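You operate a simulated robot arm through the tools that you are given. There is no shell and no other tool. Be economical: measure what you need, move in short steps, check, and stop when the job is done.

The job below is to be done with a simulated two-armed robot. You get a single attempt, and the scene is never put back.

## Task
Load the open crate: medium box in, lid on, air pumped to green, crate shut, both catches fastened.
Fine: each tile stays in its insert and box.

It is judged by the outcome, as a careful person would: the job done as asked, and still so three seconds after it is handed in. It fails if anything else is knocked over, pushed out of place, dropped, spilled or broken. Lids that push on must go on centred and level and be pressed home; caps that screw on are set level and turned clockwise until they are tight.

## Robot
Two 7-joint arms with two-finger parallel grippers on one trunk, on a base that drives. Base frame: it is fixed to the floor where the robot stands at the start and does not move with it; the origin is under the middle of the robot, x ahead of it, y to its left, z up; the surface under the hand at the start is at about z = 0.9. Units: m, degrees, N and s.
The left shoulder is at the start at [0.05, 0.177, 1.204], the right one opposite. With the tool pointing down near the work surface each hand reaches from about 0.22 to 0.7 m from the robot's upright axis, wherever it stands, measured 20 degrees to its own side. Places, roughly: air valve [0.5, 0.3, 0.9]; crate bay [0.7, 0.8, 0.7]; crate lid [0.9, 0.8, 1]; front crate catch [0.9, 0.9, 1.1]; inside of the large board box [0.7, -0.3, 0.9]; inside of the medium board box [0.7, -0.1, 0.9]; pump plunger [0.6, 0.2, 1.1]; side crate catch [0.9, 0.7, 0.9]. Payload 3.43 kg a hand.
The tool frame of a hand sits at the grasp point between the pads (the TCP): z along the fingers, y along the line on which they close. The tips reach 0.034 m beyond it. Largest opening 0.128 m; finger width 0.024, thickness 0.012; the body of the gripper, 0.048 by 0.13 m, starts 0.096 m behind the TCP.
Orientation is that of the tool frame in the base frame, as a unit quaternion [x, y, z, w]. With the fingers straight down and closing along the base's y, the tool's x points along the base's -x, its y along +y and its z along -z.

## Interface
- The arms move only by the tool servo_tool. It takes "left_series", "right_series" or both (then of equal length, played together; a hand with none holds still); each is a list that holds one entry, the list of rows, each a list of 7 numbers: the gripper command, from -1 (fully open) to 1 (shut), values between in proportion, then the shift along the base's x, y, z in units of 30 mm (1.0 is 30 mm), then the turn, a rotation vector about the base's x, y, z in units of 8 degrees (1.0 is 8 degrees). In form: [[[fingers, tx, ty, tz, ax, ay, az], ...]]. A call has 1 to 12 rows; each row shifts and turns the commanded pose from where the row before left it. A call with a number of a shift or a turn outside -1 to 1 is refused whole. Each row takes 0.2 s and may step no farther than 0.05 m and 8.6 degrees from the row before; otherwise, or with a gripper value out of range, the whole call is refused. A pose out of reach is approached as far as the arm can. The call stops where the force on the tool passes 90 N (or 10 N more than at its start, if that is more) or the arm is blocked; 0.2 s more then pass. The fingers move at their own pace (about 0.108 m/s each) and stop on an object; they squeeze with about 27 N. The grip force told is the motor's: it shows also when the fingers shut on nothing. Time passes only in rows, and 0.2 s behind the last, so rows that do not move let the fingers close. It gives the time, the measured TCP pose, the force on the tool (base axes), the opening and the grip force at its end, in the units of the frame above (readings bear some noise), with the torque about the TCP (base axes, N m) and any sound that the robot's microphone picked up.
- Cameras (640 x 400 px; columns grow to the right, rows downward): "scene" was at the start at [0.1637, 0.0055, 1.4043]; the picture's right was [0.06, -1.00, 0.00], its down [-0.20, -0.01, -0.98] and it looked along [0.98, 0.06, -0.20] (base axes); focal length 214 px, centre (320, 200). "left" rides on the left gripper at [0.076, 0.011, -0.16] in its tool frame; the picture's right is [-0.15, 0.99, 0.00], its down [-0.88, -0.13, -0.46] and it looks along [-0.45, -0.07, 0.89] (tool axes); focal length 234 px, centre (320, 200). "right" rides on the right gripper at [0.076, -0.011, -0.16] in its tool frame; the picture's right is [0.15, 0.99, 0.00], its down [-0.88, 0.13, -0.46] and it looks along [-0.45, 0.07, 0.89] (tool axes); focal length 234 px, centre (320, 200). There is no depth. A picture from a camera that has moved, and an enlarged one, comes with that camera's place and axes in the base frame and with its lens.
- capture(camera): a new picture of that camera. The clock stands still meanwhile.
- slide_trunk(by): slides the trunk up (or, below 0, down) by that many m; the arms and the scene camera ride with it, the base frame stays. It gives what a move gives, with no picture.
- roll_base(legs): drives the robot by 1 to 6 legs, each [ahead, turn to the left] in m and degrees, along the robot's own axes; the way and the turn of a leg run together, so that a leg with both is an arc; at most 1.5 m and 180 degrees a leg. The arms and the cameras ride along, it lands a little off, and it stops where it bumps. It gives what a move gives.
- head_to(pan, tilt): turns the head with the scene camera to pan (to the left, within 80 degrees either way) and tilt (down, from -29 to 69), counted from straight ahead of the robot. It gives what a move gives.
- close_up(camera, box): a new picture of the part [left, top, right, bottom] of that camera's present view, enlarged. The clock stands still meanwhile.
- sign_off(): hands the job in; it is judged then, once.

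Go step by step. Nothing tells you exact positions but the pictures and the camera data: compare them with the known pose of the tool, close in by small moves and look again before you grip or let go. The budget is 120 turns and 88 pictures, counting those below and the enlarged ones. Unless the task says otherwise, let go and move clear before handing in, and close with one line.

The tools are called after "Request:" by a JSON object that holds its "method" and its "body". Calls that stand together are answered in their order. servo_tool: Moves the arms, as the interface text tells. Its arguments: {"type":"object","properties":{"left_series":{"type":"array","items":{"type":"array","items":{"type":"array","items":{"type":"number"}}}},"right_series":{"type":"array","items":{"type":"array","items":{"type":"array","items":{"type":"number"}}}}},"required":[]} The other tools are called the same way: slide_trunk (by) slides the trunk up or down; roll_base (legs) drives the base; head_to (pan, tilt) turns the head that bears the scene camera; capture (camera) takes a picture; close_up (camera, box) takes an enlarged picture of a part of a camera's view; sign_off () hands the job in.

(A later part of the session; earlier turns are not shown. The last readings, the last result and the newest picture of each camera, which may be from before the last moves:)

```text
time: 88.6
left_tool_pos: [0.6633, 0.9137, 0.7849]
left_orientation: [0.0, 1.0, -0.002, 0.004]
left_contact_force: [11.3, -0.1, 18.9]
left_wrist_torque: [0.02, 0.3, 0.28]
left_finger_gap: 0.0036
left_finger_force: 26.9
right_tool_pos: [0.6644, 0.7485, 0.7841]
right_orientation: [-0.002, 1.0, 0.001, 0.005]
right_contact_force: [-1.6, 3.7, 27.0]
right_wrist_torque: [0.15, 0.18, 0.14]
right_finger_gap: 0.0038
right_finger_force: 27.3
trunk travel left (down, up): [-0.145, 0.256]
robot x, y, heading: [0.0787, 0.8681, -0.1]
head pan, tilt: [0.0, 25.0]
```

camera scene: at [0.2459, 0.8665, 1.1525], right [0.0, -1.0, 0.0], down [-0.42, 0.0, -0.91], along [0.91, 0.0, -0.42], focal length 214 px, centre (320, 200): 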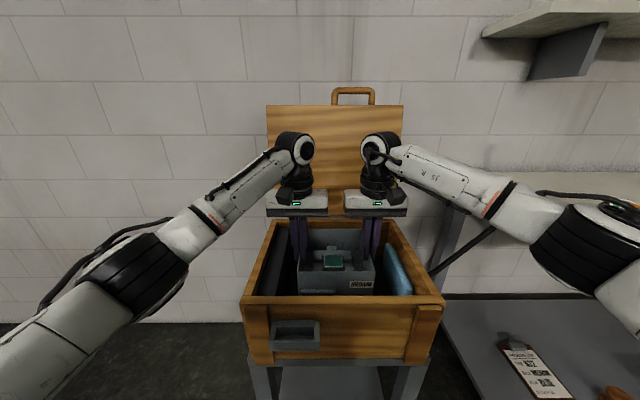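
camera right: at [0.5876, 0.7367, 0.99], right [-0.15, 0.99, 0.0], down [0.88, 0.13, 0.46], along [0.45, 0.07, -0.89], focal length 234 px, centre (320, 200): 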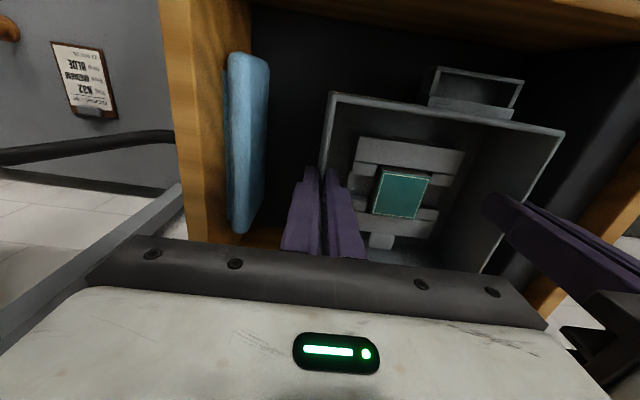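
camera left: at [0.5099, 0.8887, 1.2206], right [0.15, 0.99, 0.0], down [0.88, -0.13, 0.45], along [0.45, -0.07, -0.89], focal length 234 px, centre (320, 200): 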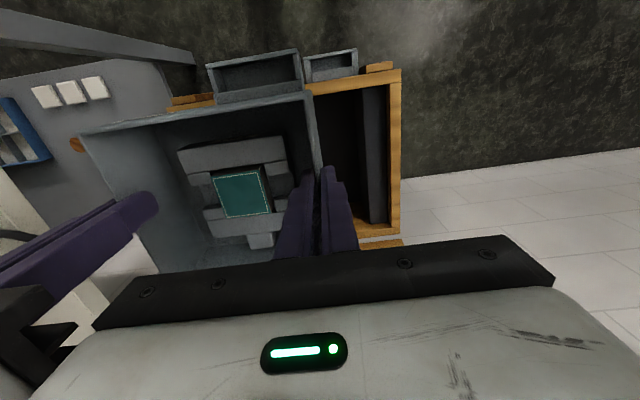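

Box is on the crate floor. Relieve the load, open slightly, and lift both hands straight out.

Request:
{"method": "servo_tool", "body": {"right_series": [[[1, 0, 0, 0.15, 0, 0, 0], [0.55, 0, 0, 0, 0, 0, 0], [0.55, 0, 0, 0, 0, 0, 0], [0.55, 0, 0, 0, 0, 0, 0], [0.55, 0, 0, 0.5, 0, 0, 0], [0.55, 0, 0, 1, 0, 0, 0], [0.55, 0, 0, 1, 0, 0, 0], [0.55, 0, 0, 1, 0, 0, 0], [0.55, 0, 0, 1, 0, 0, 0], [0.55, 0, 0, 1, 0, 0, 0], [0.55, 0, 0, 0, 0, 0, 0]]], "left_series": [[[1, 0, 0, 0.15, 0, 0, 0], [0.55, 0, 0, 0, 0, 0, 0], [0.55, 0, 0, 0, 0, 0, 0], [0.55, 0, 0, 0, 0, 0, 0], [0.55, 0, 0, 0.5, 0, 0, 0], [0.55, 0, 0, 1, 0, 0, 0], [0.55, 0, 0, 1, 0, 0, 0], [0.55, 0, 0, 1, 0, 0, 0], [0.55, 0, 0, 1, 0, 0, 0], [0.55, 0, 0, 1, 0, 0, 0], [0.55, 0, 0, 0, 0, 0, 0]]]}}

Request:
{"method": "slide_trunk", "body": {"by": 0.2}}

Request:
{"method": "servo_tool", "body": {"right_series": [[[0, -0.8, -0.6, 0, 0, 0, 0], [0, -0.8, -0.6, 0, 0, 0, 0], [0, -0.8, -0.6, 0, 0, 0, 0], [0, -0.8, -0.6, 0, 0, 0, 0], [0, -0.8, -0.6, 0, 0, 0, 0], [0, -0.8, -0.6, 0, 0, 0, 0]]], "left_series": [[[0, -0.8, 0.6, 0, 0, 0, 0], [0, -0.8, 0.6, 0, 0, 0, 0], [0, -0.8, 0.6, 0, 0, 0, 0], [0, -0.8, 0.6, 0, 0, 0, 0], [0, -0.8, 0.6, 0, 0, 0, 0], [0, -0.8, 0.6, 0, 0, 0, 0]]]}}

Request:
{"method": "head_to", "body": {"pan": 0, "tilt": 42}}

Request:
{"method": "capture", "body": {"camera": "scene"}}

```text
time: 91.0
left_tool_pos: [0.6636, 0.9125, 0.9518]
left_orientation: [0.001, 1.0, -0.001, -0.001]
left_contact_force: [-0.2, -0.4, 0.5]
left_wrist_torque: [0.0, -0.01, -0.01]
left_finger_gap: 0.0291
left_finger_force: 0.1
right_tool_pos: [0.6626, 0.7496, 0.9495]
right_orientation: [-0.001, 1.0, -0.002, 0.0]
right_contact_force: [1.0, -0.2, 0.0]
right_wrist_torque: [0.0, -0.03, 0.01]
right_finger_gap: 0.0288
right_finger_force: 0.2
trunk travel left (down, up): [-0.145, 0.256]
robot x, y, heading: [0.0835, 0.869, -0.0]
head pan, tilt: [0.0, 25.0]
```

```text
time: 93.2
left_tool_pos: [0.6634, 0.9135, 1.1521]
left_orientation: [0.0, 1.0, -0.001, -0.002]
left_contact_force: [0.3, 0.2, -0.4]
left_wrist_torque: [0.01, 0.04, -0.01]
left_finger_gap: 0.0289
left_finger_force: 0.1
right_tool_pos: [0.6632, 0.7485, 1.1502]
right_orientation: [-0.002, 1.0, -0.001, -0.001]
right_contact_force: [-0.4, 0.0, 0.5]
right_wrist_torque: [-0.01, -0.01, 0.0]
right_finger_gap: 0.0288
right_finger_force: 0.0
trunk travel left (down, up): [-0.345, 0.056]
robot x, y, heading: [0.0813, 0.8631, -0.3]
head pan, tilt: [0.0, 25.0]
```

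```text
time: 94.6
left_tool_pos: [0.5183, 1.0214, 1.1507]
left_orientation: [0.001, 1.0, 0.0, -0.001]
left_contact_force: [-0.6, -0.2, -0.1]
left_wrist_torque: [-0.01, -0.02, -0.02]
left_finger_gap: 0.0641
left_finger_force: 0.1
right_tool_pos: [0.5189, 0.6405, 1.1484]
right_orientation: [-0.001, 1.0, -0.002, 0.002]
right_contact_force: [-0.2, -0.2, -0.3]
right_wrist_torque: [-0.02, 0.0, 0.0]
right_finger_gap: 0.0642
right_finger_force: 0.1
trunk travel left (down, up): [-0.345, 0.056]
robot x, y, heading: [0.0839, 0.8718, 0.1]
head pan, tilt: [0.0, 25.0]
```

```text
time: 95.4
left_tool_pos: [0.519, 1.0212, 1.1496]
left_orientation: [0.0, 1.0, 0.0, -0.002]
left_contact_force: [0.1, -0.4, 0.5]
left_wrist_torque: [0.01, -0.03, 0.02]
left_finger_gap: 0.064
left_finger_force: 0.1
right_tool_pos: [0.5186, 0.6404, 1.1469]
right_orientation: [-0.001, 1.0, -0.003, 0.001]
right_contact_force: [0.6, 0.5, -0.3]
right_wrist_torque: [-0.03, 0.01, -0.02]
right_finger_gap: 0.0641
right_finger_force: 0.1
trunk travel left (down, up): [-0.345, 0.056]
robot x, y, heading: [0.0804, 0.8632, -0.1]
head pan, tilt: [0.0, 42.0]
```

```text
37 pictures are left
camera scene: at [0.2371, 0.8666, 1.3263], right [0.0, -1.0, 0.0], down [-0.67, 0.0, -0.74], along [0.74, 0.0, -0.67], focal length 214 px, centre (320, 200)
```

scene: 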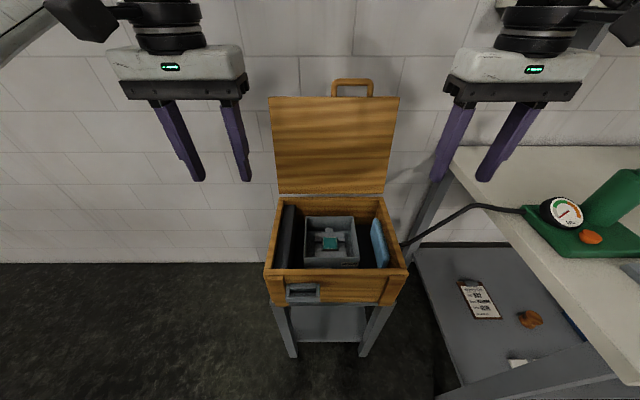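

Box sits in the bay with its tile. Now I'll turn right and move toward the table to collect the lid with the left hand.

Request:
{"method": "roll_base", "body": {"legs": [[0, -45], [0, -45], [0.25, 0]]}}

Request:
{"method": "head_to", "body": {"pan": 25, "tilt": 40}}

Request:
{"method": "capture", "body": {"camera": "scene"}}

```text
time: 101.3
left_tool_pos: [0.2541, 0.1796, 1.1499]
left_orientation: [0.698, 0.716, 0.002, -0.001]
left_contact_force: [-1.0, 0.1, 0.9]
left_wrist_torque: [0.08, 0.0, -0.03]
left_finger_gap: 0.0642
left_finger_force: 0.0
right_tool_pos: [-0.1282, 0.1685, 1.1467]
right_orientation: [0.697, 0.717, -0.001, -0.001]
right_contact_force: [0.3, 0.0, 0.3]
right_wrist_torque: [0.01, 0.01, 0.02]
right_finger_gap: 0.064
right_finger_force: 0.0
trunk travel left (down, up): [-0.345, 0.056]
robot x, y, heading: [0.0842, 0.6089, -88.7]
head pan, tilt: [0.0, 42.0]
```

```text
time: 102.2
left_tool_pos: [0.2538, 0.1779, 1.1497]
left_orientation: [0.698, 0.716, 0.001, -0.001]
left_contact_force: [0.1, -0.5, 0.3]
left_wrist_torque: [-0.04, 0.03, 0.02]
left_finger_gap: 0.0638
left_finger_force: 0.0
right_tool_pos: [-0.1273, 0.1689, 1.1475]
right_orientation: [0.697, 0.717, -0.002, 0.0]
right_contact_force: [0.0, -0.3, 0.2]
right_wrist_torque: [-0.03, 0.01, 0.02]
right_finger_gap: 0.0642
right_finger_force: 0.1
trunk travel left (down, up): [-0.345, 0.056]
robot x, y, heading: [0.084, 0.6146, -88.6]
head pan, tilt: [25.0, 40.0]
```

```text
36 pictures are left
camera scene: at [0.1279, 0.4645, 1.3291], right [-0.9, -0.44, 0.0], down [-0.28, 0.58, -0.77], along [0.34, -0.69, -0.64], focal length 214 px, centre (320, 200)
```

scene: 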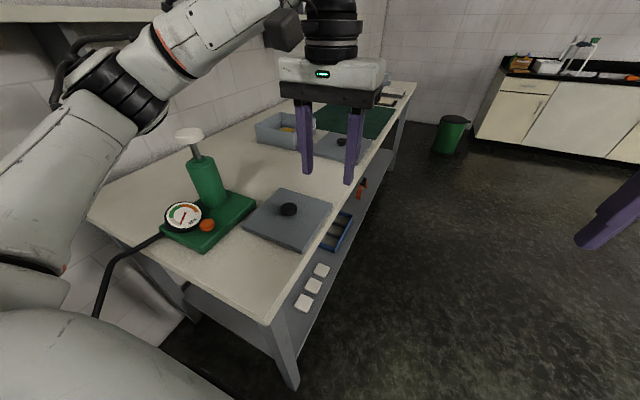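

Moving the left hand above the lid's knob.

Request:
{"method": "servo_tool", "body": {"left_series": [[[-0.4, 0.89, -0.4, 0, 0, 0, 0], [-0.4, 0.89, -0.4, 0, 0, 0, 0], [-0.4, 0.89, -0.4, 0, 0, 0, 0], [-0.4, 0.89, -0.4, 0, 0, 0, 0], [-0.4, 0.89, -0.4, 0, 0, 0, 0], [-0.4, 0, 0, -1, 0, 0, 0], [-0.4, 0, 0, -1, 0, 0, 0], [-0.4, 0, 0, -1, 0, 0, 0], [-0.4, 0, 0, -1, 0, 0, 0], [-0.4, 0, 0, -0.8, 0, 0, 0], [-0.4, 0, 0, 0, 0, 0, 0]]]}}

Request:
{"method": "capture", "body": {"camera": "left"}}

```text
time: 104.6
left_tool_pos: [0.3877, 0.1195, 1.0065]
left_orientation: [0.699, 0.715, 0.001, -0.002]
left_contact_force: [0.7, -0.7, 0.0]
left_wrist_torque: [0.0, -0.04, 0.01]
left_finger_gap: 0.0895
left_finger_force: 0.0
right_tool_pos: [-0.1265, 0.1697, 1.148]
right_orientation: [0.698, 0.716, -0.002, -0.001]
right_contact_force: [-0.1, 0.4, 0.3]
right_wrist_torque: [0.02, 0.02, -0.04]
right_finger_gap: 0.0643
right_finger_force: 0.0
trunk travel left (down, up): [-0.345, 0.056]
robot x, y, heading: [0.0862, 0.614, -88.6]
head pan, tilt: [25.0, 40.0]
```

```text
35 pictures are left
camera left: at [0.3956, 0.1957, 1.1662], right [0.99, -0.12, 0.0], down [-0.11, -0.88, 0.45], along [-0.06, -0.45, -0.89], focal length 234 px, centre (320, 200)
```

left: 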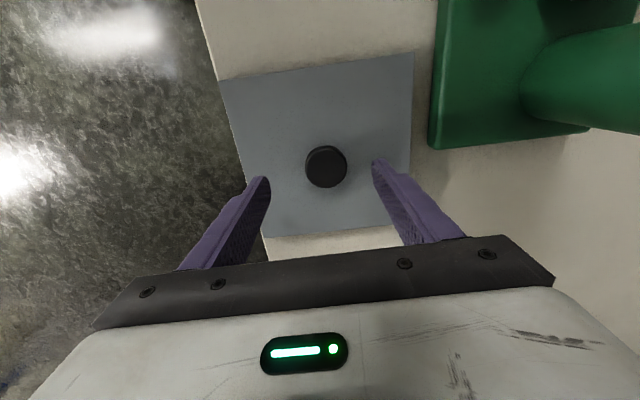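

Centred. Lower, grip the knob, and lift.

Request:
{"method": "servo_tool", "body": {"left_series": [[[-0.4, 0.08, 0, -0.8, 0, 0, 0], [-0.4, 0, 0, -0.6, 0, 0, 0], [-0.4, 0, 0, -0.38, 0, 0, 0], [1, 0, 0, 0, 0, 0, 0], [1, 0, 0, 0, 0, 0, 0], [1, 0, 0, 0, 0, 0, 0], [1, 0, 0, 0, 0, 0, 0], [1, 0, 0, 0.4, 0, 0, 0], [1, 0, 0, 1, 0, 0, 0], [1, 0, 0, 1, 0, 0, 0], [1, 0, 0, 1, 0, 0, 0], [1, 0, 0, 1, 0, 0, 0]]]}}

Request:
{"method": "servo_tool", "body": {"left_series": [[[1, 0, 0, 1, 0, 0, 0], [1, 0, 0, 1, 0, 0, 0], [1, 0, 0.8, 0.3, 0, 0, 0], [1, -0.3, 0.9, 0, 0, 0, 0], [1, -0.3, 0.9, 0, 0, 0, 0], [1, -0.3, 0.9, 0, 0, 0, 0], [1, -0.3, 0.9, 0, 0, 0, 0], [1, -0.3, 0.5, 0, 0, 0, 0], [1, 0, 0, 0, 0, 0, 0]]]}}

Request:
{"method": "capture", "body": {"camera": "scene"}}

```text
time: 107.2
left_tool_pos: [0.391, 0.1162, 1.0832]
left_orientation: [0.698, 0.716, 0.001, -0.001]
left_contact_force: [-1.1, 0.3, -2.0]
left_wrist_torque: [0.0, 0.03, 0.0]
left_finger_gap: 0.0426
left_finger_force: 27.5
right_tool_pos: [-0.1279, 0.1685, 1.1478]
right_orientation: [0.697, 0.717, -0.002, -0.001]
right_contact_force: [0.0, 0.6, 0.3]
right_wrist_torque: [-0.03, 0.0, -0.03]
right_finger_gap: 0.064
right_finger_force: 0.0
trunk travel left (down, up): [-0.345, 0.056]
robot x, y, heading: [0.0889, 0.6132, -88.7]
head pan, tilt: [25.0, 40.0]
```

```text
time: 109.2
left_tool_pos: [0.3441, 0.2654, 1.1531]
left_orientation: [0.698, 0.716, 0.001, -0.001]
left_contact_force: [0.8, 0.6, -0.4]
left_wrist_torque: [0.01, 0.02, 0.01]
left_finger_gap: 0.0426
left_finger_force: 26.7
right_tool_pos: [-0.1279, 0.1676, 1.1479]
right_orientation: [0.697, 0.717, -0.001, -0.001]
right_contact_force: [0.4, 0.0, -0.1]
right_wrist_torque: [0.0, 0.01, 0.02]
right_finger_gap: 0.064
right_finger_force: 0.1
trunk travel left (down, up): [-0.345, 0.056]
robot x, y, heading: [0.0884, 0.608, -88.5]
head pan, tilt: [25.0, 40.0]
```

```text
34 pictures are left
camera scene: at [0.1281, 0.4645, 1.3291], right [-0.9, -0.44, 0.0], down [-0.28, 0.58, -0.77], along [0.34, -0.69, -0.64], focal length 214 px, centre (320, 200)
```

scene: 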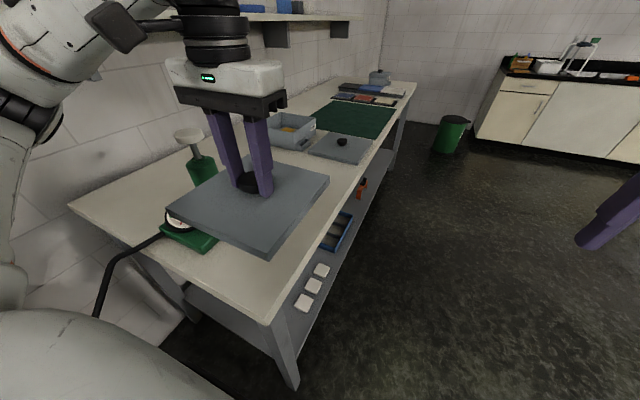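

Lid in hand. Reverse and turn back to face the crate.

Request:
{"method": "roll_base", "body": {"legs": [[-0.23, 0], [0, 44.5], [0, 44.5]]}}

Request:
{"method": "head_to", "body": {"pan": 0, "tilt": 42}}

Request:
{"method": "close_up", "body": {"camera": "scene", "box": [220, 160, 440, 330]}}

```text
time: 115.1
left_tool_pos: [0.4289, 1.1007, 1.1531]
left_orientation: [-0.011, 1.0, 0.0, -0.001]
left_contact_force: [-0.3, 0.9, -1.0]
left_wrist_torque: [0.02, 0.01, 0.0]
left_finger_gap: 0.0424
left_finger_force: 27.3
right_tool_pos: [0.5245, 0.6278, 1.148]
right_orientation: [-0.012, 1.0, -0.001, 0.001]
right_contact_force: [-0.2, 0.3, -0.2]
right_wrist_torque: [-0.05, 0.01, 0.04]
right_finger_gap: 0.0641
right_finger_force: 0.1
trunk travel left (down, up): [-0.345, 0.056]
robot x, y, heading: [0.0817, 0.8467, 1.0]
head pan, tilt: [25.0, 40.0]
```

```text
time: 116.0
left_tool_pos: [0.4285, 1.1004, 1.1531]
left_orientation: [-0.011, 1.0, 0.0, -0.002]
left_contact_force: [-0.7, -0.8, -1.2]
left_wrist_torque: [-0.01, -0.02, 0.02]
left_finger_gap: 0.0425
left_finger_force: 27.5
right_tool_pos: [0.5239, 0.6277, 1.1478]
right_orientation: [-0.012, 1.0, -0.002, 0.001]
right_contact_force: [-0.3, 0.0, 0.0]
right_wrist_torque: [0.01, 0.02, 0.04]
right_finger_gap: 0.0639
right_finger_force: 0.0
trunk travel left (down, up): [-0.345, 0.056]
robot x, y, heading: [0.0798, 0.8464, 1.4]
head pan, tilt: [0.0, 42.0]
```

```text
2.35 times, centred on (330, 245) of scene
camera zoom: at [0.2368, 0.8481, 1.3262], right [0.02, -1.0, 0.0], down [-0.67, -0.01, -0.74], along [0.74, 0.01, -0.67], focal length 505 px, centre (296, 94)
```

zoom: 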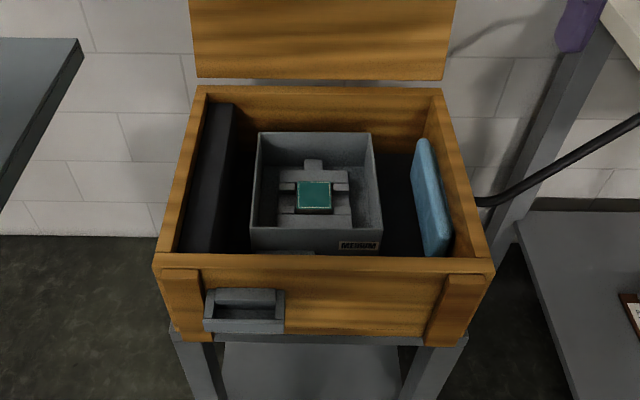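

Box is centred at (0.675, 0.831), rim z≈0.779. I'll move 7 cm closer, withdraw the right hand, and carry the lid above the box.

Request:
{"method": "roll_base", "body": {"legs": [[0.07, -1.0]]}}

Request:
{"method": "servo_tool", "body": {"right_series": [[[0, -1, -0.5, 0, 0, 0, 0], [0, -1, -0.5, 0, 0, 0, 0], [0, -1, -0.5, 0, 0, 0, 0], [0, -1, -0.5, 0, 0, 0, 0], [0, -1, 0, 0, 0, 0, 0], [0, -1, 0, 0, 0, 0, 0], [0, 0, 0, 0, 0, 0, 0], [0, 0, 0, 0, 0, 0, 0], [0, 0, 0, 0, 0, 0, 0], [0, 0, 0, 0, 0, 0, 0]]], "left_series": [[[1, 0, -0.9, 0, 0, 0, 0], [1, 0, -0.9, 0, 0, 0, 0], [1, 0.5, -0.9, 0, 0, 0, 0], [1, 0.5, -0.9, 0, 0, 0, 0], [1, 0.8, -0.9, 0, 0, 0, 0], [1, 0.8, -0.9, 0, 0, 0, 0], [1, 0.8, -0.9, 0, 0, 0, 0], [1, 0.8, -0.9, 0, 0, 0, 0], [1, 0.8, -0.9, 0, 0, 0, 0], [1, 0.5, -0.9, 0, 0, 0, 0]]]}}

```text
time: 117.0
left_tool_pos: [0.5031, 1.0942, 1.1529]
left_orientation: [-0.002, 1.0, 0.0, -0.002]
left_contact_force: [0.6, -0.1, -1.7]
left_wrist_torque: [-0.01, 0.03, -0.01]
left_finger_gap: 0.0428
left_finger_force: 26.9
right_tool_pos: [0.5908, 0.622, 1.147]
right_orientation: [-0.005, 1.0, -0.001, 0.0]
right_contact_force: [0.5, -0.7, 0.2]
right_wrist_torque: [0.03, 0.05, -0.03]
right_finger_gap: 0.0642
right_finger_force: 0.2
trunk travel left (down, up): [-0.345, 0.056]
robot x, y, heading: [0.1538, 0.8468, 0.3]
head pan, tilt: [0.0, 42.0]
```

```text
time: 119.2
left_tool_pos: [0.6678, 0.8268, 1.1523]
left_orientation: [-0.002, 1.0, 0.002, -0.001]
left_contact_force: [-0.3, 0.2, -1.8]
left_wrist_torque: [0.05, 0.05, 0.0]
left_finger_gap: 0.0429
left_finger_force: 27.6
right_tool_pos: [0.4084, 0.5621, 1.1471]
right_orientation: [-0.004, 1.0, 0.0, 0.0]
right_contact_force: [-0.3, 0.0, 0.8]
right_wrist_torque: [0.02, 0.01, 0.0]
right_finger_gap: 0.0639
right_finger_force: 0.0
trunk travel left (down, up): [-0.345, 0.056]
robot x, y, heading: [0.1504, 0.8422, 0.2]
head pan, tilt: [0.0, 42.0]
```

Request:
{"method": "slide_trunk", "body": {"by": -0.12}}

Request:
{"method": "servo_tool", "body": {"right_series": [[[0, 0, 0, 0.8, 0, 0, 0], [0, 0, 0, 0.8, 0, 0, 0], [0, 0, 0, 0.8, 0, 0, 0], [0, 0, 0, 0.6, 0, 0, 0], [0, 0, 0, 0, 0, 0, 0], [0, 0, 0, 0, 0, 0, 0]]], "left_series": [[[1, 0.15, 0.07, -1, 0, 0, 0.13], [1, 0, 0, -1, 0, 0, 0], [1, 0, 0, -1, 0, 0, 0], [1, 0, 0, -1, 0, 0, 0], [1, 0, 0, -1, 0, 0, 0], [1, 0, 0, 0, 0, 0, 0]]]}}

Request:
{"method": "close_up", "body": {"camera": "scene", "box": [240, 180, 440, 360]}}

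```text
time: 120.7
left_tool_pos: [0.6681, 0.8278, 1.0328]
left_orientation: [-0.002, 1.0, 0.0, -0.002]
left_contact_force: [-0.2, 0.2, 0.4]
left_wrist_torque: [0.0, 0.01, -0.02]
left_finger_gap: 0.0427
left_finger_force: 27.7
right_tool_pos: [0.4083, 0.5635, 1.0284]
right_orientation: [-0.005, 1.0, -0.001, 0.001]
right_contact_force: [-0.2, -0.1, -1.0]
right_wrist_torque: [-0.02, 0.0, -0.01]
right_finger_gap: 0.0639
right_finger_force: 0.1
trunk travel left (down, up): [-0.225, 0.176]
robot x, y, heading: [0.1522, 0.8452, 0.1]
head pan, tilt: [0.0, 42.0]
```

```text
time: 122.1
left_tool_pos: [0.6747, 0.8279, 0.8805]
left_orientation: [-0.013, 1.0, 0.0, -0.002]
left_contact_force: [-0.5, 0.4, -1.2]
left_wrist_torque: [-0.01, 0.03, 0.02]
left_finger_gap: 0.0424
left_finger_force: 26.5
right_tool_pos: [0.4086, 0.564, 1.1165]
right_orientation: [-0.004, 1.0, -0.002, 0.001]
right_contact_force: [-0.5, 0.7, -1.6]
right_wrist_torque: [0.01, -0.02, 0.0]
right_finger_gap: 0.064
right_finger_force: 0.0
trunk travel left (down, up): [-0.225, 0.176]
robot x, y, heading: [0.1522, 0.8438, 0.4]
head pan, tilt: [0.0, 42.0]
```

```text
2.22 times, centred on (340, 270) of scene
camera zoom: at [0.3069, 0.8464, 1.2062], right [0.0, -1.0, 0.0], down [-0.67, 0.0, -0.74], along [0.74, 0.0, -0.67], focal length 477 px, centre (276, 44)
```

zoom: 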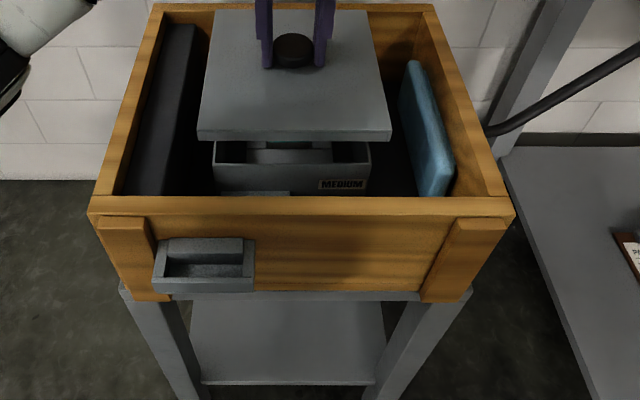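

Nearly centred. Nudge −2.5 mm in x and lower to just above the rim.

Request:
{"method": "servo_tool", "body": {"left_series": [[[1, -0.08, 0.03, -0.6, 0, 0, 0], [1, 0, 0, -0.6, 0, 0, 0], [1, 0, 0, -0.3, 0, 0, 0], [1, 0, 0, 0, 0, 0, 0]]]}}

Request:
{"method": "close_up", "body": {"camera": "scene", "box": [260, 160, 400, 300]}}

```text
time: 123.1
left_tool_pos: [0.6724, 0.8292, 0.8373]
left_orientation: [-0.012, 1.0, 0.0, -0.002]
left_contact_force: [0.3, 1.9, 0.0]
left_wrist_torque: [-0.06, 0.0, 0.0]
left_finger_gap: 0.0425
left_finger_force: 27.3
right_tool_pos: [0.409, 0.5622, 1.1165]
right_orientation: [-0.004, 1.0, -0.001, 0.001]
right_contact_force: [0.8, -0.2, -0.5]
right_wrist_torque: [0.02, 0.04, 0.01]
right_finger_gap: 0.0639
right_finger_force: 0.0
trunk travel left (down, up): [-0.225, 0.176]
robot x, y, heading: [0.1523, 0.847, 0.0]
head pan, tilt: [0.0, 42.0]
```

```text
2.86 times, centred on (330, 230) of scene
camera zoom: at [0.3069, 0.8464, 1.2062], right [0.0, -1.0, 0.0], down [-0.67, 0.0, -0.74], along [0.74, 0.0, -0.67], focal length 613 px, centre (291, 114)
```

zoom: 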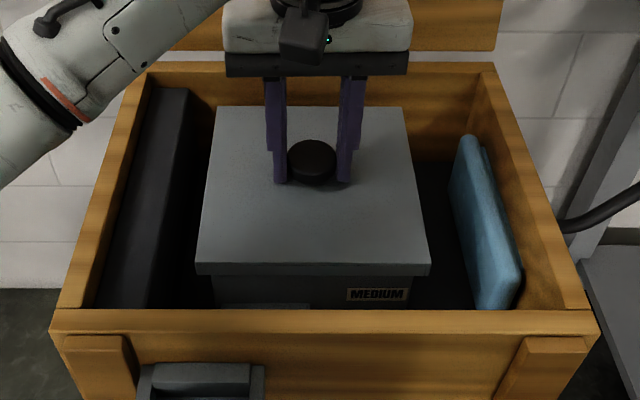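

Request:
{"method": "servo_tool", "body": {"left_series": [[[1, 0, 0.03, -0.1, 0, 0, 0], [1, 0, 0, -0.1, 0, 0, 0], [1, 0, 0, 0, 0, 0, 0]]]}}

Request:
{"method": "servo_tool", "body": {"left_series": [[[1, 0, 0, -0.1, 0, 0, 0], [1, 0, 0, -0.1, 0, 0, 0], [1, 0, 0, 0, 0, 0, 0]]]}}

```text
time: 123.9
left_tool_pos: [0.6723, 0.8317, 0.8319]
left_orientation: [-0.011, 1.0, 0.0, -0.002]
left_contact_force: [0.6, 0.1, -1.3]
left_wrist_torque: [0.02, 0.01, 0.01]
left_finger_gap: 0.0428
left_finger_force: 26.8
right_tool_pos: [0.4084, 0.5621, 1.1166]
right_orientation: [-0.004, 1.0, -0.002, 0.001]
right_contact_force: [0.2, -0.1, -0.4]
right_wrist_torque: [0.03, -0.01, 0.02]
right_finger_gap: 0.0642
right_finger_force: 0.0
trunk travel left (down, up): [-0.225, 0.176]
robot x, y, heading: [0.1535, 0.8472, 0.3]
head pan, tilt: [0.0, 42.0]
```

```text
time: 124.7
left_tool_pos: [0.6714, 0.8314, 0.825]
left_orientation: [-0.012, 1.0, -0.001, -0.002]
left_contact_force: [0.3, 0.6, -1.1]
left_wrist_torque: [-0.03, -0.1, 0.11]
left_finger_gap: 0.0426
left_finger_force: 27.2
right_tool_pos: [0.4075, 0.5623, 1.1166]
right_orientation: [-0.004, 1.0, -0.001, 0.001]
right_contact_force: [0.3, -0.3, 1.1]
right_wrist_torque: [0.0, 0.01, -0.03]
right_finger_gap: 0.064
right_finger_force: 0.1
trunk travel left (down, up): [-0.225, 0.176]
robot x, y, heading: [0.1539, 0.8465, 0.0]
head pan, tilt: [0.0, 42.0]
```

Request:
{"method": "servo_tool", "body": {"left_series": [[[1, 0, 0, -0.1, 0, 0, 0], [1, 0, 0, -0.1, 0, 0, 0], [1, 0, 0, 0, 0, 0, 0]]]}}

Request:
{"method": "servo_tool", "body": {"left_series": [[[1, 0, 0, -0.1, 0, 0, 0], [1, 0, 0, -0.1, 0, 0, 0], [1, 0, 0, 0, 0, 0, 0]]]}}

Request:
{"method": "close_up", "body": {"camera": "scene", "box": [260, 160, 400, 300]}}

```text
time: 125.5
left_tool_pos: [0.6713, 0.8315, 0.8203]
left_orientation: [-0.012, 1.0, 0.0, -0.001]
left_contact_force: [3.2, 0.7, -0.3]
left_wrist_torque: [-0.1, -0.17, 0.17]
left_finger_gap: 0.0427
left_finger_force: 26.7
right_tool_pos: [0.4082, 0.5633, 1.1165]
right_orientation: [-0.005, 1.0, -0.001, 0.001]
right_contact_force: [0.3, 0.2, -0.1]
right_wrist_torque: [0.0, -0.02, 0.01]
right_finger_gap: 0.0639
right_finger_force: 0.0
trunk travel left (down, up): [-0.225, 0.176]
robot x, y, heading: [0.1497, 0.8445, 0.2]
head pan, tilt: [0.0, 42.0]
```

```text
time: 126.3
left_tool_pos: [0.6698, 0.8315, 0.8145]
left_orientation: [-0.011, 1.0, 0.0, -0.001]
left_contact_force: [2.0, 0.5, 6.6]
left_wrist_torque: [0.16, 0.21, 0.0]
left_finger_gap: 0.0423
left_finger_force: 26.5
right_tool_pos: [0.4085, 0.5631, 1.1163]
right_orientation: [-0.005, 1.0, -0.001, 0.002]
right_contact_force: [-0.1, -0.2, 0.4]
right_wrist_torque: [-0.01, -0.01, 0.01]
right_finger_gap: 0.0641
right_finger_force: 0.0
trunk travel left (down, up): [-0.225, 0.176]
robot x, y, heading: [0.1542, 0.8457, 0.2]
head pan, tilt: [0.0, 42.0]
```

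```text
2.86 times, centred on (330, 230) of scene
camera zoom: at [0.3066, 0.8464, 1.2064], right [0.0, -1.0, 0.0], down [-0.67, 0.0, -0.74], along [0.74, 0.0, -0.67], focal length 613 px, centre (291, 114)
```

zoom: 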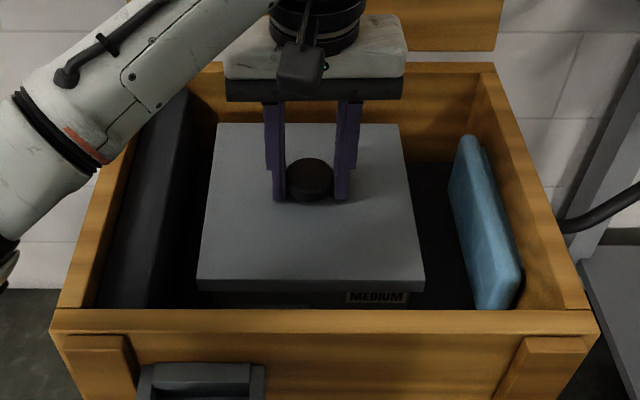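

Seating at the expected height. Press it home.

Request:
{"method": "servo_tool", "body": {"left_series": [[[1, 0.04, 0, -0.15, 0, 0, 0], [1, 0, 0, -0.15, 0, 0, 0], [1, 0, 0, -0.15, 0, 0, 0], [1, 0, 0, -0.15, 0, 0, 0], [1, 0, 0, 0, 0, 0, 0]]]}}

```text
time: 127.5
left_tool_pos: [0.673, 0.8289, 0.8135]
left_orientation: [-0.008, 1.0, -0.004, 0.01]
left_contact_force: [-5.2, 3.9, 35.3]
left_wrist_torque: [1.2, 1.54, -0.06]
left_finger_gap: 0.043
left_finger_force: 27.1
right_tool_pos: [0.4065, 0.5625, 1.1166]
right_orientation: [-0.005, 1.0, -0.002, 0.001]
right_contact_force: [1.0, 0.0, -0.3]
right_wrist_torque: [0.01, 0.01, 0.01]
right_finger_gap: 0.064
right_finger_force: 0.0
trunk travel left (down, up): [-0.225, 0.176]
robot x, y, heading: [0.1494, 0.8461, 0.5]
head pan, tilt: [0.0, 42.0]
stopped in row 5 (left hand): the force on the tool passed its limit at 91 N (the readings are from after the stop); the commanded pose is now the measured one
```

Pressed past 90 N. Release the knob, rise, and inspect.

Request:
{"method": "servo_tool", "body": {"left_series": [[[1, 0, 0, 0.05, 0, 0, 0], [0.1, 0, 0, 0, 0, 0, 0], [0.1, 0, 0, 0, 0, 0, 0], [0, 0, 0, 0.5, 0, 0, 0], [0, 0, 0, 1, 0, 0, 0], [0, 0, 0, 1, 0, 0, 0], [0, 0, 0, 1, 0, 0, 0], [0, 0, 0, 1, 0, 0, 0], [0, 0, 0, 1, 0, 0, 0], [0, -0.8, 0.6, 1, 0, 0, 0], [0, -0.8, 0.6, 1, 0, 0, 0], [0, -0.8, 0.6, 0, 0, 0, 0]]]}}

Request:
{"method": "slide_trunk", "body": {"by": 0.12}}

Request:
{"method": "capture", "body": {"camera": "scene"}}

Request:
{"method": "close_up", "body": {"camera": "scene", "box": [240, 190, 440, 350]}}

```text
time: 130.1
left_tool_pos: [0.604, 0.8862, 1.0333]
left_orientation: [-0.012, 1.0, -0.002, 0.007]
left_contact_force: [0.2, -0.3, -0.6]
left_wrist_torque: [0.02, -0.02, 0.01]
left_finger_gap: 0.0641
left_finger_force: 0.0
right_tool_pos: [0.4076, 0.5633, 1.1172]
right_orientation: [-0.007, 1.0, -0.001, 0.001]
right_contact_force: [-0.4, 0.2, 0.6]
right_wrist_torque: [-0.05, -0.02, 0.02]
right_finger_gap: 0.064
right_finger_force: 0.0
trunk travel left (down, up): [-0.225, 0.176]
robot x, y, heading: [0.1503, 0.845, 0.4]
head pan, tilt: [0.0, 42.0]
```

```text
time: 131.6
left_tool_pos: [0.6032, 0.8872, 1.1532]
left_orientation: [-0.01, 1.0, -0.002, 0.007]
left_contact_force: [0.4, 0.3, -0.4]
left_wrist_torque: [-0.03, 0.04, -0.01]
left_finger_gap: 0.0636
left_finger_force: 0.0
right_tool_pos: [0.4085, 0.5629, 1.237]
right_orientation: [-0.005, 1.0, -0.002, 0.001]
right_contact_force: [0.0, -0.3, -0.1]
right_wrist_torque: [0.0, 0.01, -0.02]
right_finger_gap: 0.0639
right_finger_force: 0.1
trunk travel left (down, up): [-0.345, 0.056]
robot x, y, heading: [0.1498, 0.8459, 0.2]
head pan, tilt: [0.0, 42.0]
```

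```text
29 pictures are left
camera scene: at [0.3068, 0.8466, 1.3261], right [0.0, -1.0, 0.0], down [-0.67, 0.0, -0.74], along [0.74, 0.0, -0.67], focal length 214 px, centre (320, 200)
```

scene: 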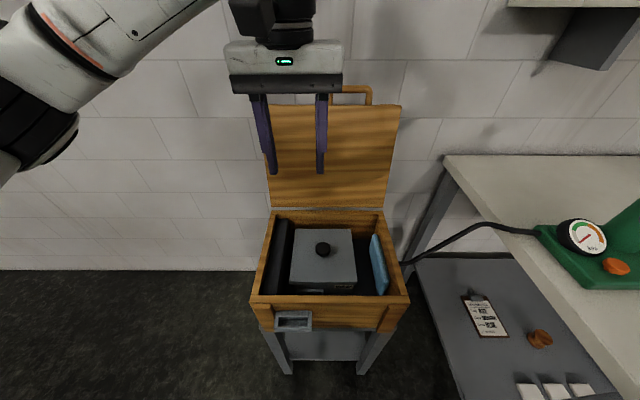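

```text
2.50 times, centred on (340, 270) of scene
camera zoom: at [0.3068, 0.8466, 1.3261], right [0.0, -1.0, 0.0], down [-0.67, 0.0, -0.74], along [0.74, 0.0, -0.67], focal length 536 px, centre (270, 25)
```

zoom: 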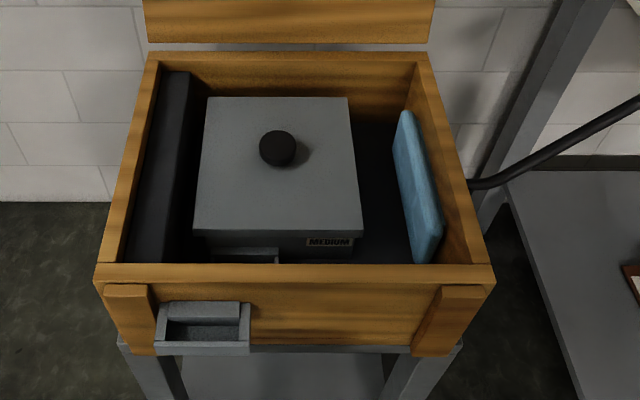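

Lid is on, level and centred. Next the pump: its cap is about (0.595, 0.164, 1.135). I'll turn right and approach so the left hand reaches it.

Request:
{"method": "roll_base", "body": {"legs": [[0, -45], [0, -45], [0.21, 0]]}}

Request:
{"method": "head_to", "body": {"pan": 50, "tilt": 25}}

Request:
{"method": "capture", "body": {"camera": "scene"}}

```text
time: 137.3
left_tool_pos: [0.2121, 0.1844, 1.1534]
left_orientation: [0.689, 0.724, -0.005, 0.005]
left_contact_force: [-0.5, -0.3, -0.8]
left_wrist_torque: [0.02, 0.0, 0.0]
left_finger_gap: 0.0641
left_finger_force: 0.0
right_tool_pos: [-0.1164, 0.3692, 1.2364]
right_orientation: [0.694, 0.72, -0.002, 0.0]
right_contact_force: [1.0, 0.5, -0.9]
right_wrist_torque: [0.06, 0.0, 0.01]
right_finger_gap: 0.0641
right_finger_force: 0.1
trunk travel left (down, up): [-0.345, 0.056]
robot x, y, heading: [0.1583, 0.6367, -88.5]
head pan, tilt: [0.0, 42.0]
```

```text
time: 138.5
left_tool_pos: [0.2118, 0.1852, 1.1539]
left_orientation: [0.689, 0.725, -0.006, 0.004]
left_contact_force: [-0.2, 0.4, -0.3]
left_wrist_torque: [0.0, -0.02, 0.02]
left_finger_gap: 0.0639
left_finger_force: 0.0
right_tool_pos: [-0.1163, 0.3708, 1.2372]
right_orientation: [0.694, 0.72, -0.002, -0.001]
right_contact_force: [0.6, -0.9, 0.6]
right_wrist_torque: [0.03, 0.03, -0.01]
right_finger_gap: 0.0642
right_finger_force: 0.1
trunk travel left (down, up): [-0.345, 0.056]
robot x, y, heading: [0.1558, 0.6333, -88.2]
head pan, tilt: [50.0, 25.0]
```

```text
27 pictures are left
camera scene: at [0.2341, 0.5066, 1.3524], right [-0.62, -0.79, 0.0], down [-0.33, 0.26, -0.91], along [0.71, -0.56, -0.42], focal length 214 px, centre (320, 200)
```

scene: 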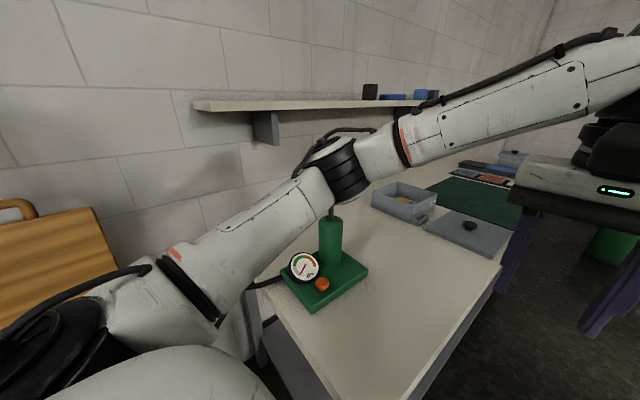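

The left elbow is near the pump; I'll raise the hand first, then move gradually across to the cap.

Request:
{"method": "servo_tool", "body": {"left_series": [[[-0.2, 0, 0.3, 1, 0, 0, 0], [-0.2, 0, 0.3, 1, 0, 0, 0], [-0.2, 0.3, 0.5, 1, 0, 0, 0], [-0.2, 0.6, 0.6, 0.3, 0, 0, 0], [-0.2, 0.8, 0.5, 0, 0, 0, 0], [-0.2, 1, 0.3, 0, 0, 0, 0], [-0.2, 1, 0, 0, 0, 0, 0], [-0.2, 1, 0, 0, 0, 0, 0], [-0.2, 1, 0, 0, 0, 0, 0]]]}}

Request:
{"method": "capture", "body": {"camera": "scene"}}

```text
time: 140.5
left_tool_pos: [0.3835, 0.2613, 1.2532]
left_orientation: [0.69, 0.724, -0.006, 0.003]
left_contact_force: [0.2, -0.9, -0.2]
left_wrist_torque: [0.0, 0.02, 0.0]
left_finger_gap: 0.0767
left_finger_force: 0.0
right_tool_pos: [-0.1167, 0.37, 1.2367]
right_orientation: [0.694, 0.72, -0.003, -0.001]
right_contact_force: [0.2, -0.4, 0.0]
right_wrist_torque: [-0.03, 0.03, 0.02]
right_finger_gap: 0.0638
right_finger_force: 0.0
trunk travel left (down, up): [-0.345, 0.056]
robot x, y, heading: [0.1599, 0.6355, -88.1]
head pan, tilt: [50.0, 25.0]
```

```text
26 pictures are left
camera scene: at [0.2347, 0.5069, 1.3524], right [-0.62, -0.79, 0.0], down [-0.33, 0.26, -0.91], along [0.71, -0.56, -0.42], focal length 214 px, centre (320, 200)
```

scene: 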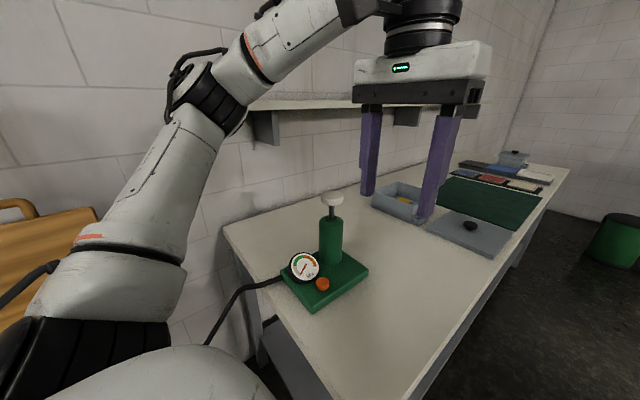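

Elbow is clear now. Continue toward the cap and check with the wrist camera.

Request:
{"method": "servo_tool", "body": {"left_series": [[[-0.2, 1, -0.3, 0, 0, 0, 0], [-0.2, 1, -0.3, 0, 0, 0, 0], [-0.2, 1, -0.3, 0, 0, 0, 0], [-0.2, 1, -0.3, 0, 0, 0, 0], [-0.2, 1, -0.3, 0, 0, 0, 0], [-0.2, 1, -0.3, 0, 0, 0, 0], [-0.2, 0.8, -0.3, 0, 0, 0, 0], [-0.2, 0, 0, 0, 0, 0, 0]]]}}

Request:
{"method": "capture", "body": {"camera": "left"}}

```text
time: 142.3
left_tool_pos: [0.5862, 0.1951, 1.252]
left_orientation: [0.69, 0.724, -0.005, 0.003]
left_contact_force: [0.2, -0.1, -0.7]
left_wrist_torque: [0.03, -0.03, -0.02]
left_finger_gap: 0.0768
left_finger_force: 0.1
right_tool_pos: [-0.1172, 0.3713, 1.2365]
right_orientation: [0.694, 0.72, -0.003, -0.001]
right_contact_force: [0.3, 0.1, 0.4]
right_wrist_torque: [0.04, -0.03, 0.0]
right_finger_gap: 0.0639
right_finger_force: 0.0
trunk travel left (down, up): [-0.345, 0.056]
robot x, y, heading: [0.1601, 0.6359, -88.2]
head pan, tilt: [50.0, 25.0]
```

```text
25 pictures are left
camera left: at [0.5931, 0.2742, 1.4095], right [1.0, -0.1, 0.0], down [-0.09, -0.88, 0.47], along [-0.05, -0.47, -0.88], focal length 234 px, centre (320, 200)
```

left: 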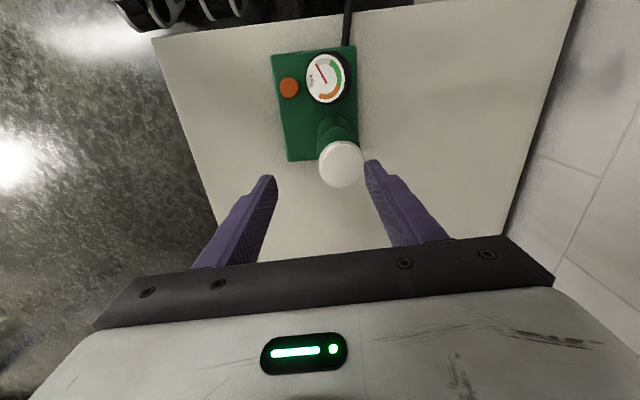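

Cap is at ≈(0.609, 0.173). I'll close the fingers and lower the fist onto it.

Request:
{"method": "servo_tool", "body": {"left_series": [[[1, 0.77, -0.73, 0, 0, 0, 0], [1, 0, 0, 0, 0, 0, 0], [1, 0, 0, -1, 0, 0, 0], [1, 0, 0, -0.8, 0, 0, 0], [1, 0, 0, -0.6, 0, 0, 0], [1, 0, 0, 0, 0, 0, 0]]]}}

Request:
{"method": "close_up", "body": {"camera": "scene", "box": [250, 120, 420, 310]}}

Request:
{"method": "capture", "body": {"camera": "left"}}

```text
time: 143.7
left_tool_pos: [0.6098, 0.1726, 1.1807]
left_orientation: [0.69, 0.724, -0.007, 0.003]
left_contact_force: [0.9, 0.1, -0.2]
left_wrist_torque: [-0.02, 0.01, -0.01]
left_finger_gap: 0.0
left_finger_force: 27.6
right_tool_pos: [-0.1177, 0.3708, 1.237]
right_orientation: [0.694, 0.72, -0.001, 0.0]
right_contact_force: [0.5, -0.8, 0.6]
right_wrist_torque: [-0.03, 0.0, 0.01]
right_finger_gap: 0.0639
right_finger_force: 0.0
trunk travel left (down, up): [-0.345, 0.056]
robot x, y, heading: [0.1574, 0.6343, -88.6]
head pan, tilt: [50.0, 25.0]
```

```text
2.11 times, centred on (335, 215) of scene
camera zoom: at [0.2338, 0.5068, 1.3525], right [-0.62, -0.79, 0.0], down [-0.33, 0.26, -0.91], along [0.71, -0.56, -0.42], focal length 452 px, centre (288, 168)
```

zoom: 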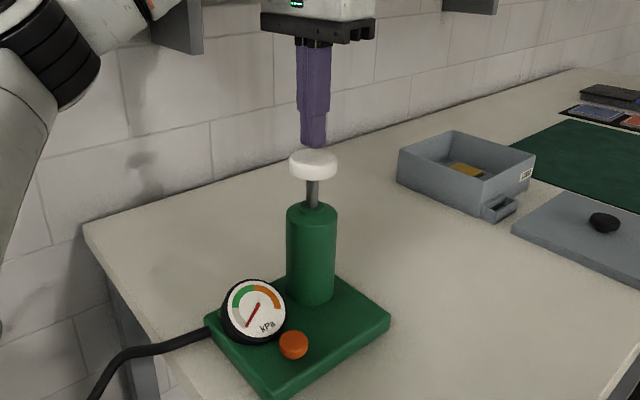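

```text
23 pictures are left
camera left: at [0.6164, 0.2525, 1.3392], right [1.0, -0.1, 0.0], down [-0.09, -0.88, 0.47], along [-0.05, -0.47, -0.88], focal length 234 px, centre (320, 200)
```

left: 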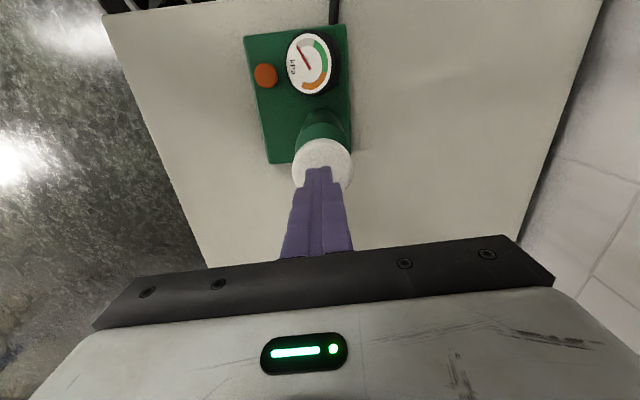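

Aligned over the cap. First stroke: push down ~4.5 cm and back up.

Request:
{"method": "servo_tool", "body": {"left_series": [[[1, 0, 0, -0.4, 0, 0, 0], [1, 0, 0, -0.4, 0, 0, 0], [1, 0, 0, -0.3, 0, 0, 0], [1, 0, 0, -0.3, 0, 0, 0], [1, 0, 0, 0, 0, 0, 0]]]}}

Request:
{"method": "close_up", "body": {"camera": "scene", "box": [250, 120, 420, 310]}}

```text
time: 144.9
left_tool_pos: [0.6092, 0.1744, 1.1385]
left_orientation: [0.689, 0.724, -0.007, 0.005]
left_contact_force: [0.4, -2.0, 4.3]
left_wrist_torque: [-0.09, -0.03, 0.04]
left_finger_gap: 0.0001
left_finger_force: 26.9
right_tool_pos: [-0.1181, 0.3701, 1.2355]
right_orientation: [0.693, 0.721, -0.001, 0.0]
right_contact_force: [0.4, 0.4, 0.5]
right_wrist_torque: [0.0, -0.01, 0.03]
right_finger_gap: 0.064
right_finger_force: 0.0
trunk travel left (down, up): [-0.345, 0.056]
robot x, y, heading: [0.1584, 0.6342, -88.2]
head pan, tilt: [50.0, 25.0]
```

```text
2.11 times, centred on (335, 215) of scene
camera zoom: at [0.2337, 0.5068, 1.3525], right [-0.62, -0.79, 0.0], down [-0.33, 0.26, -0.91], along [0.71, -0.56, -0.42], focal length 452 px, centre (288, 168)
```

zoom: 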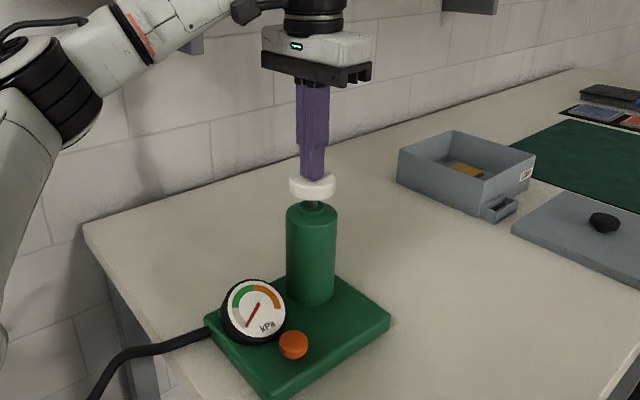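

Request:
{"method": "servo_tool", "body": {"left_series": [[[1, 0, 0, -0.25, 0, 0, 0], [1, 0, 0, -0.25, 0, 0, 0], [1, 0, 0, 0.5, 0, 0, 0], [1, 0, 0, 0.6, 0, 0, 0], [1, 0, 0, 0.6, 0, 0, 0], [1, 0, 0, 0.4, 0, 0, 0], [1, 0, 0, 0, 0, 0, 0]]]}}

Request:
{"method": "close_up", "body": {"camera": "scene", "box": [250, 120, 420, 310]}}

```text
time: 146.5
left_tool_pos: [0.6104, 0.1733, 1.186]
left_orientation: [0.689, 0.724, -0.007, 0.003]
left_contact_force: [0.0, 0.7, -0.6]
left_wrist_torque: [0.01, -0.02, -0.01]
left_finger_gap: 0.0
left_finger_force: 26.9
right_tool_pos: [-0.1179, 0.3699, 1.2373]
right_orientation: [0.694, 0.72, -0.001, -0.001]
right_contact_force: [0.7, -0.8, 0.6]
right_wrist_torque: [0.01, 0.01, 0.01]
right_finger_gap: 0.0639
right_finger_force: 0.0
trunk travel left (down, up): [-0.345, 0.056]
robot x, y, heading: [0.159, 0.6304, -88.1]
head pan, tilt: [50.0, 25.0]
heard: click
```

```text
2.11 times, centred on (335, 215) of scene
camera zoom: at [0.2342, 0.5067, 1.3525], right [-0.62, -0.79, 0.0], down [-0.33, 0.26, -0.91], along [0.71, -0.56, -0.42], focal length 452 px, centre (288, 168)
```

zoom: 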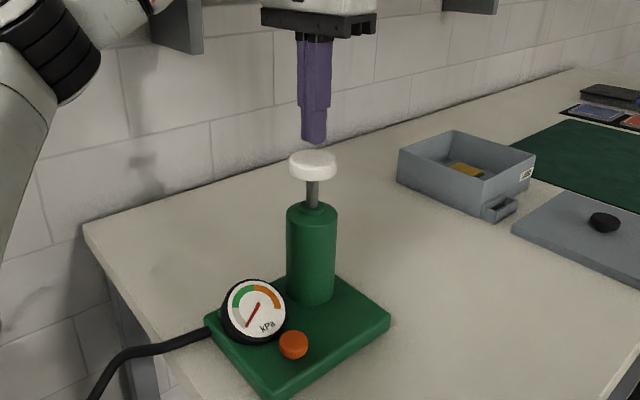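

The plunger springs back and clicked at full stroke. I'll do two more strokes and compare the gauge.

Request:
{"method": "close_up", "body": {"camera": "scene", "box": [285, 240, 335, 295]}}

Request:
{"method": "servo_tool", "body": {"left_series": [[[1, 0, 0, -0.7, 0, 0, 0], [1, 0, 0, -0.7, 0, 0, 0], [1, 0, 0, -0.7, 0, 0, 0], [1, 0, 0, 0, 0, 0, 0], [1, 0, 0, 0.7, 0, 0, 0], [1, 0, 0, 0.7, 0, 0, 0], [1, 0, 0, 0.7, 0, 0, 0], [1, 0, 0, 0, 0, 0, 0]]]}}

Request:
{"method": "close_up", "body": {"camera": "scene", "box": [285, 240, 335, 295]}}

```text
7.27 times, centred on (310, 268) of scene
camera zoom: at [0.2342, 0.5067, 1.3525], right [-0.62, -0.79, 0.0], down [-0.33, 0.26, -0.91], along [0.71, -0.56, -0.42], focal length 1560 px, centre (393, -291)
```

zoom: 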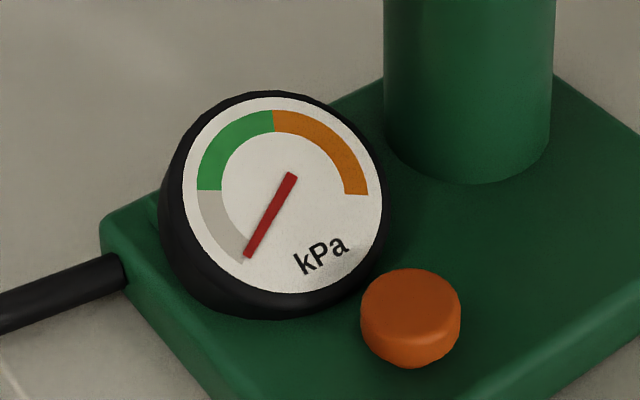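

```text
time: 148.3
left_tool_pos: [0.6096, 0.1773, 1.1859]
left_orientation: [0.69, 0.724, -0.006, 0.004]
left_contact_force: [0.6, 0.3, 0.1]
left_wrist_torque: [0.0, 0.01, -0.02]
left_finger_gap: 0.0001
left_finger_force: 27.2
right_tool_pos: [-0.1177, 0.3695, 1.2371]
right_orientation: [0.694, 0.72, -0.002, 0.0]
right_contact_force: [0.0, -0.2, 0.1]
right_wrist_torque: [-0.02, 0.02, 0.05]
right_finger_gap: 0.0638
right_finger_force: 0.0
trunk travel left (down, up): [-0.345, 0.056]
robot x, y, heading: [0.1592, 0.6322, -88.5]
head pan, tilt: [50.0, 25.0]
heard: click
```

```text
7.27 times, centred on (310, 268) of scene
camera zoom: at [0.2344, 0.5066, 1.3524], right [-0.62, -0.79, 0.0], down [-0.33, 0.26, -0.91], along [0.71, -0.56, -0.42], focal length 1560 px, centre (393, -291)
```

zoom: 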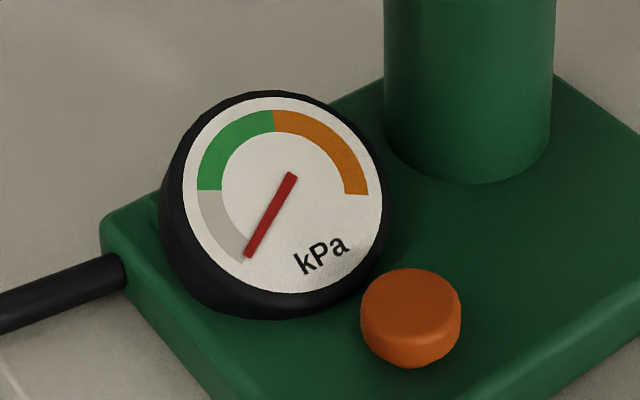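

Needle hasn't moved yet; the cushion may need to fill first. Two more strokes, then look at the gauge again.

Request:
{"method": "servo_tool", "body": {"left_series": [[[1, 0, 0, -1, 0, 0, 0], [1, 0, 0, -1, 0, 0, 0], [1, 0, 0, -0.2, 0, 0, 0], [1, 0, 0, 1, 0, 0, 0], [1, 0, 0, 1, 0, 0, 0], [1, 0, 0, 0.2, 0, 0, 0], [1, 0, 0, -1, 0, 0, 0], [1, 0, 0, -1, 0, 0, 0], [1, 0, 0, -0.2, 0, 0, 0], [1, 0, 0, 1, 0, 0, 0], [1, 0, 0, 1, 0, 0, 0], [1, 0, 0, 0.2, 0, 0, 0]]]}}

Request:
{"method": "close_up", "body": {"camera": "scene", "box": [250, 120, 420, 310]}}

```text
time: 150.9
left_tool_pos: [0.6108, 0.1743, 1.1837]
left_orientation: [0.689, 0.724, -0.006, 0.003]
left_contact_force: [-0.3, -0.6, 0.1]
left_wrist_torque: [0.01, -0.01, 0.0]
left_finger_gap: 0.0
left_finger_force: 27.2
right_tool_pos: [-0.1181, 0.3704, 1.2365]
right_orientation: [0.694, 0.72, -0.002, 0.0]
right_contact_force: [1.0, 0.4, 1.0]
right_wrist_torque: [0.0, 0.03, 0.01]
right_finger_gap: 0.0643
right_finger_force: 0.1
trunk travel left (down, up): [-0.345, 0.056]
robot x, y, heading: [0.1584, 0.6342, -88.4]
head pan, tilt: [50.0, 25.0]
heard: click, click
```

```text
2.11 times, centred on (335, 215) of scene
camera zoom: at [0.2342, 0.5067, 1.3524], right [-0.62, -0.79, 0.0], down [-0.33, 0.26, -0.91], along [0.71, -0.56, -0.42], focal length 452 px, centre (288, 168)
```

zoom: 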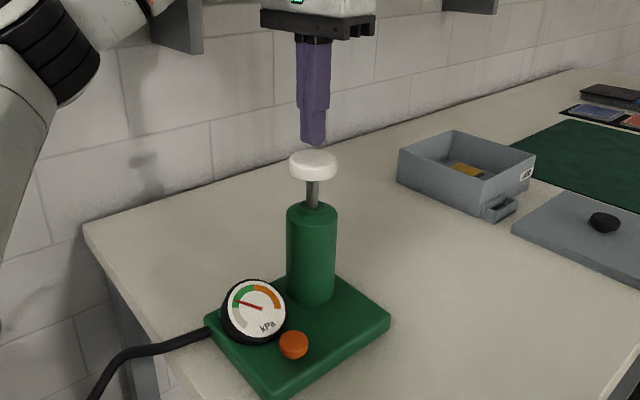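

The needle jumped; check whether it's in green.

Request:
{"method": "close_up", "body": {"camera": "scene", "box": [285, 240, 335, 295]}}

```text
7.27 times, centred on (310, 268) of scene
camera zoom: at [0.2342, 0.5067, 1.3524], right [-0.62, -0.79, 0.0], down [-0.33, 0.26, -0.91], along [0.71, -0.56, -0.42], focal length 1560 px, centre (393, -291)
```

zoom: 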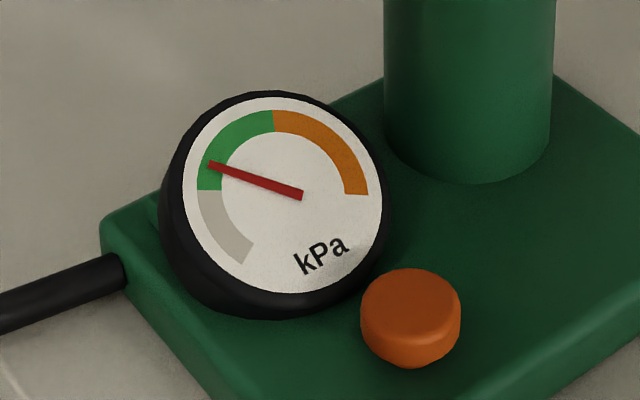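

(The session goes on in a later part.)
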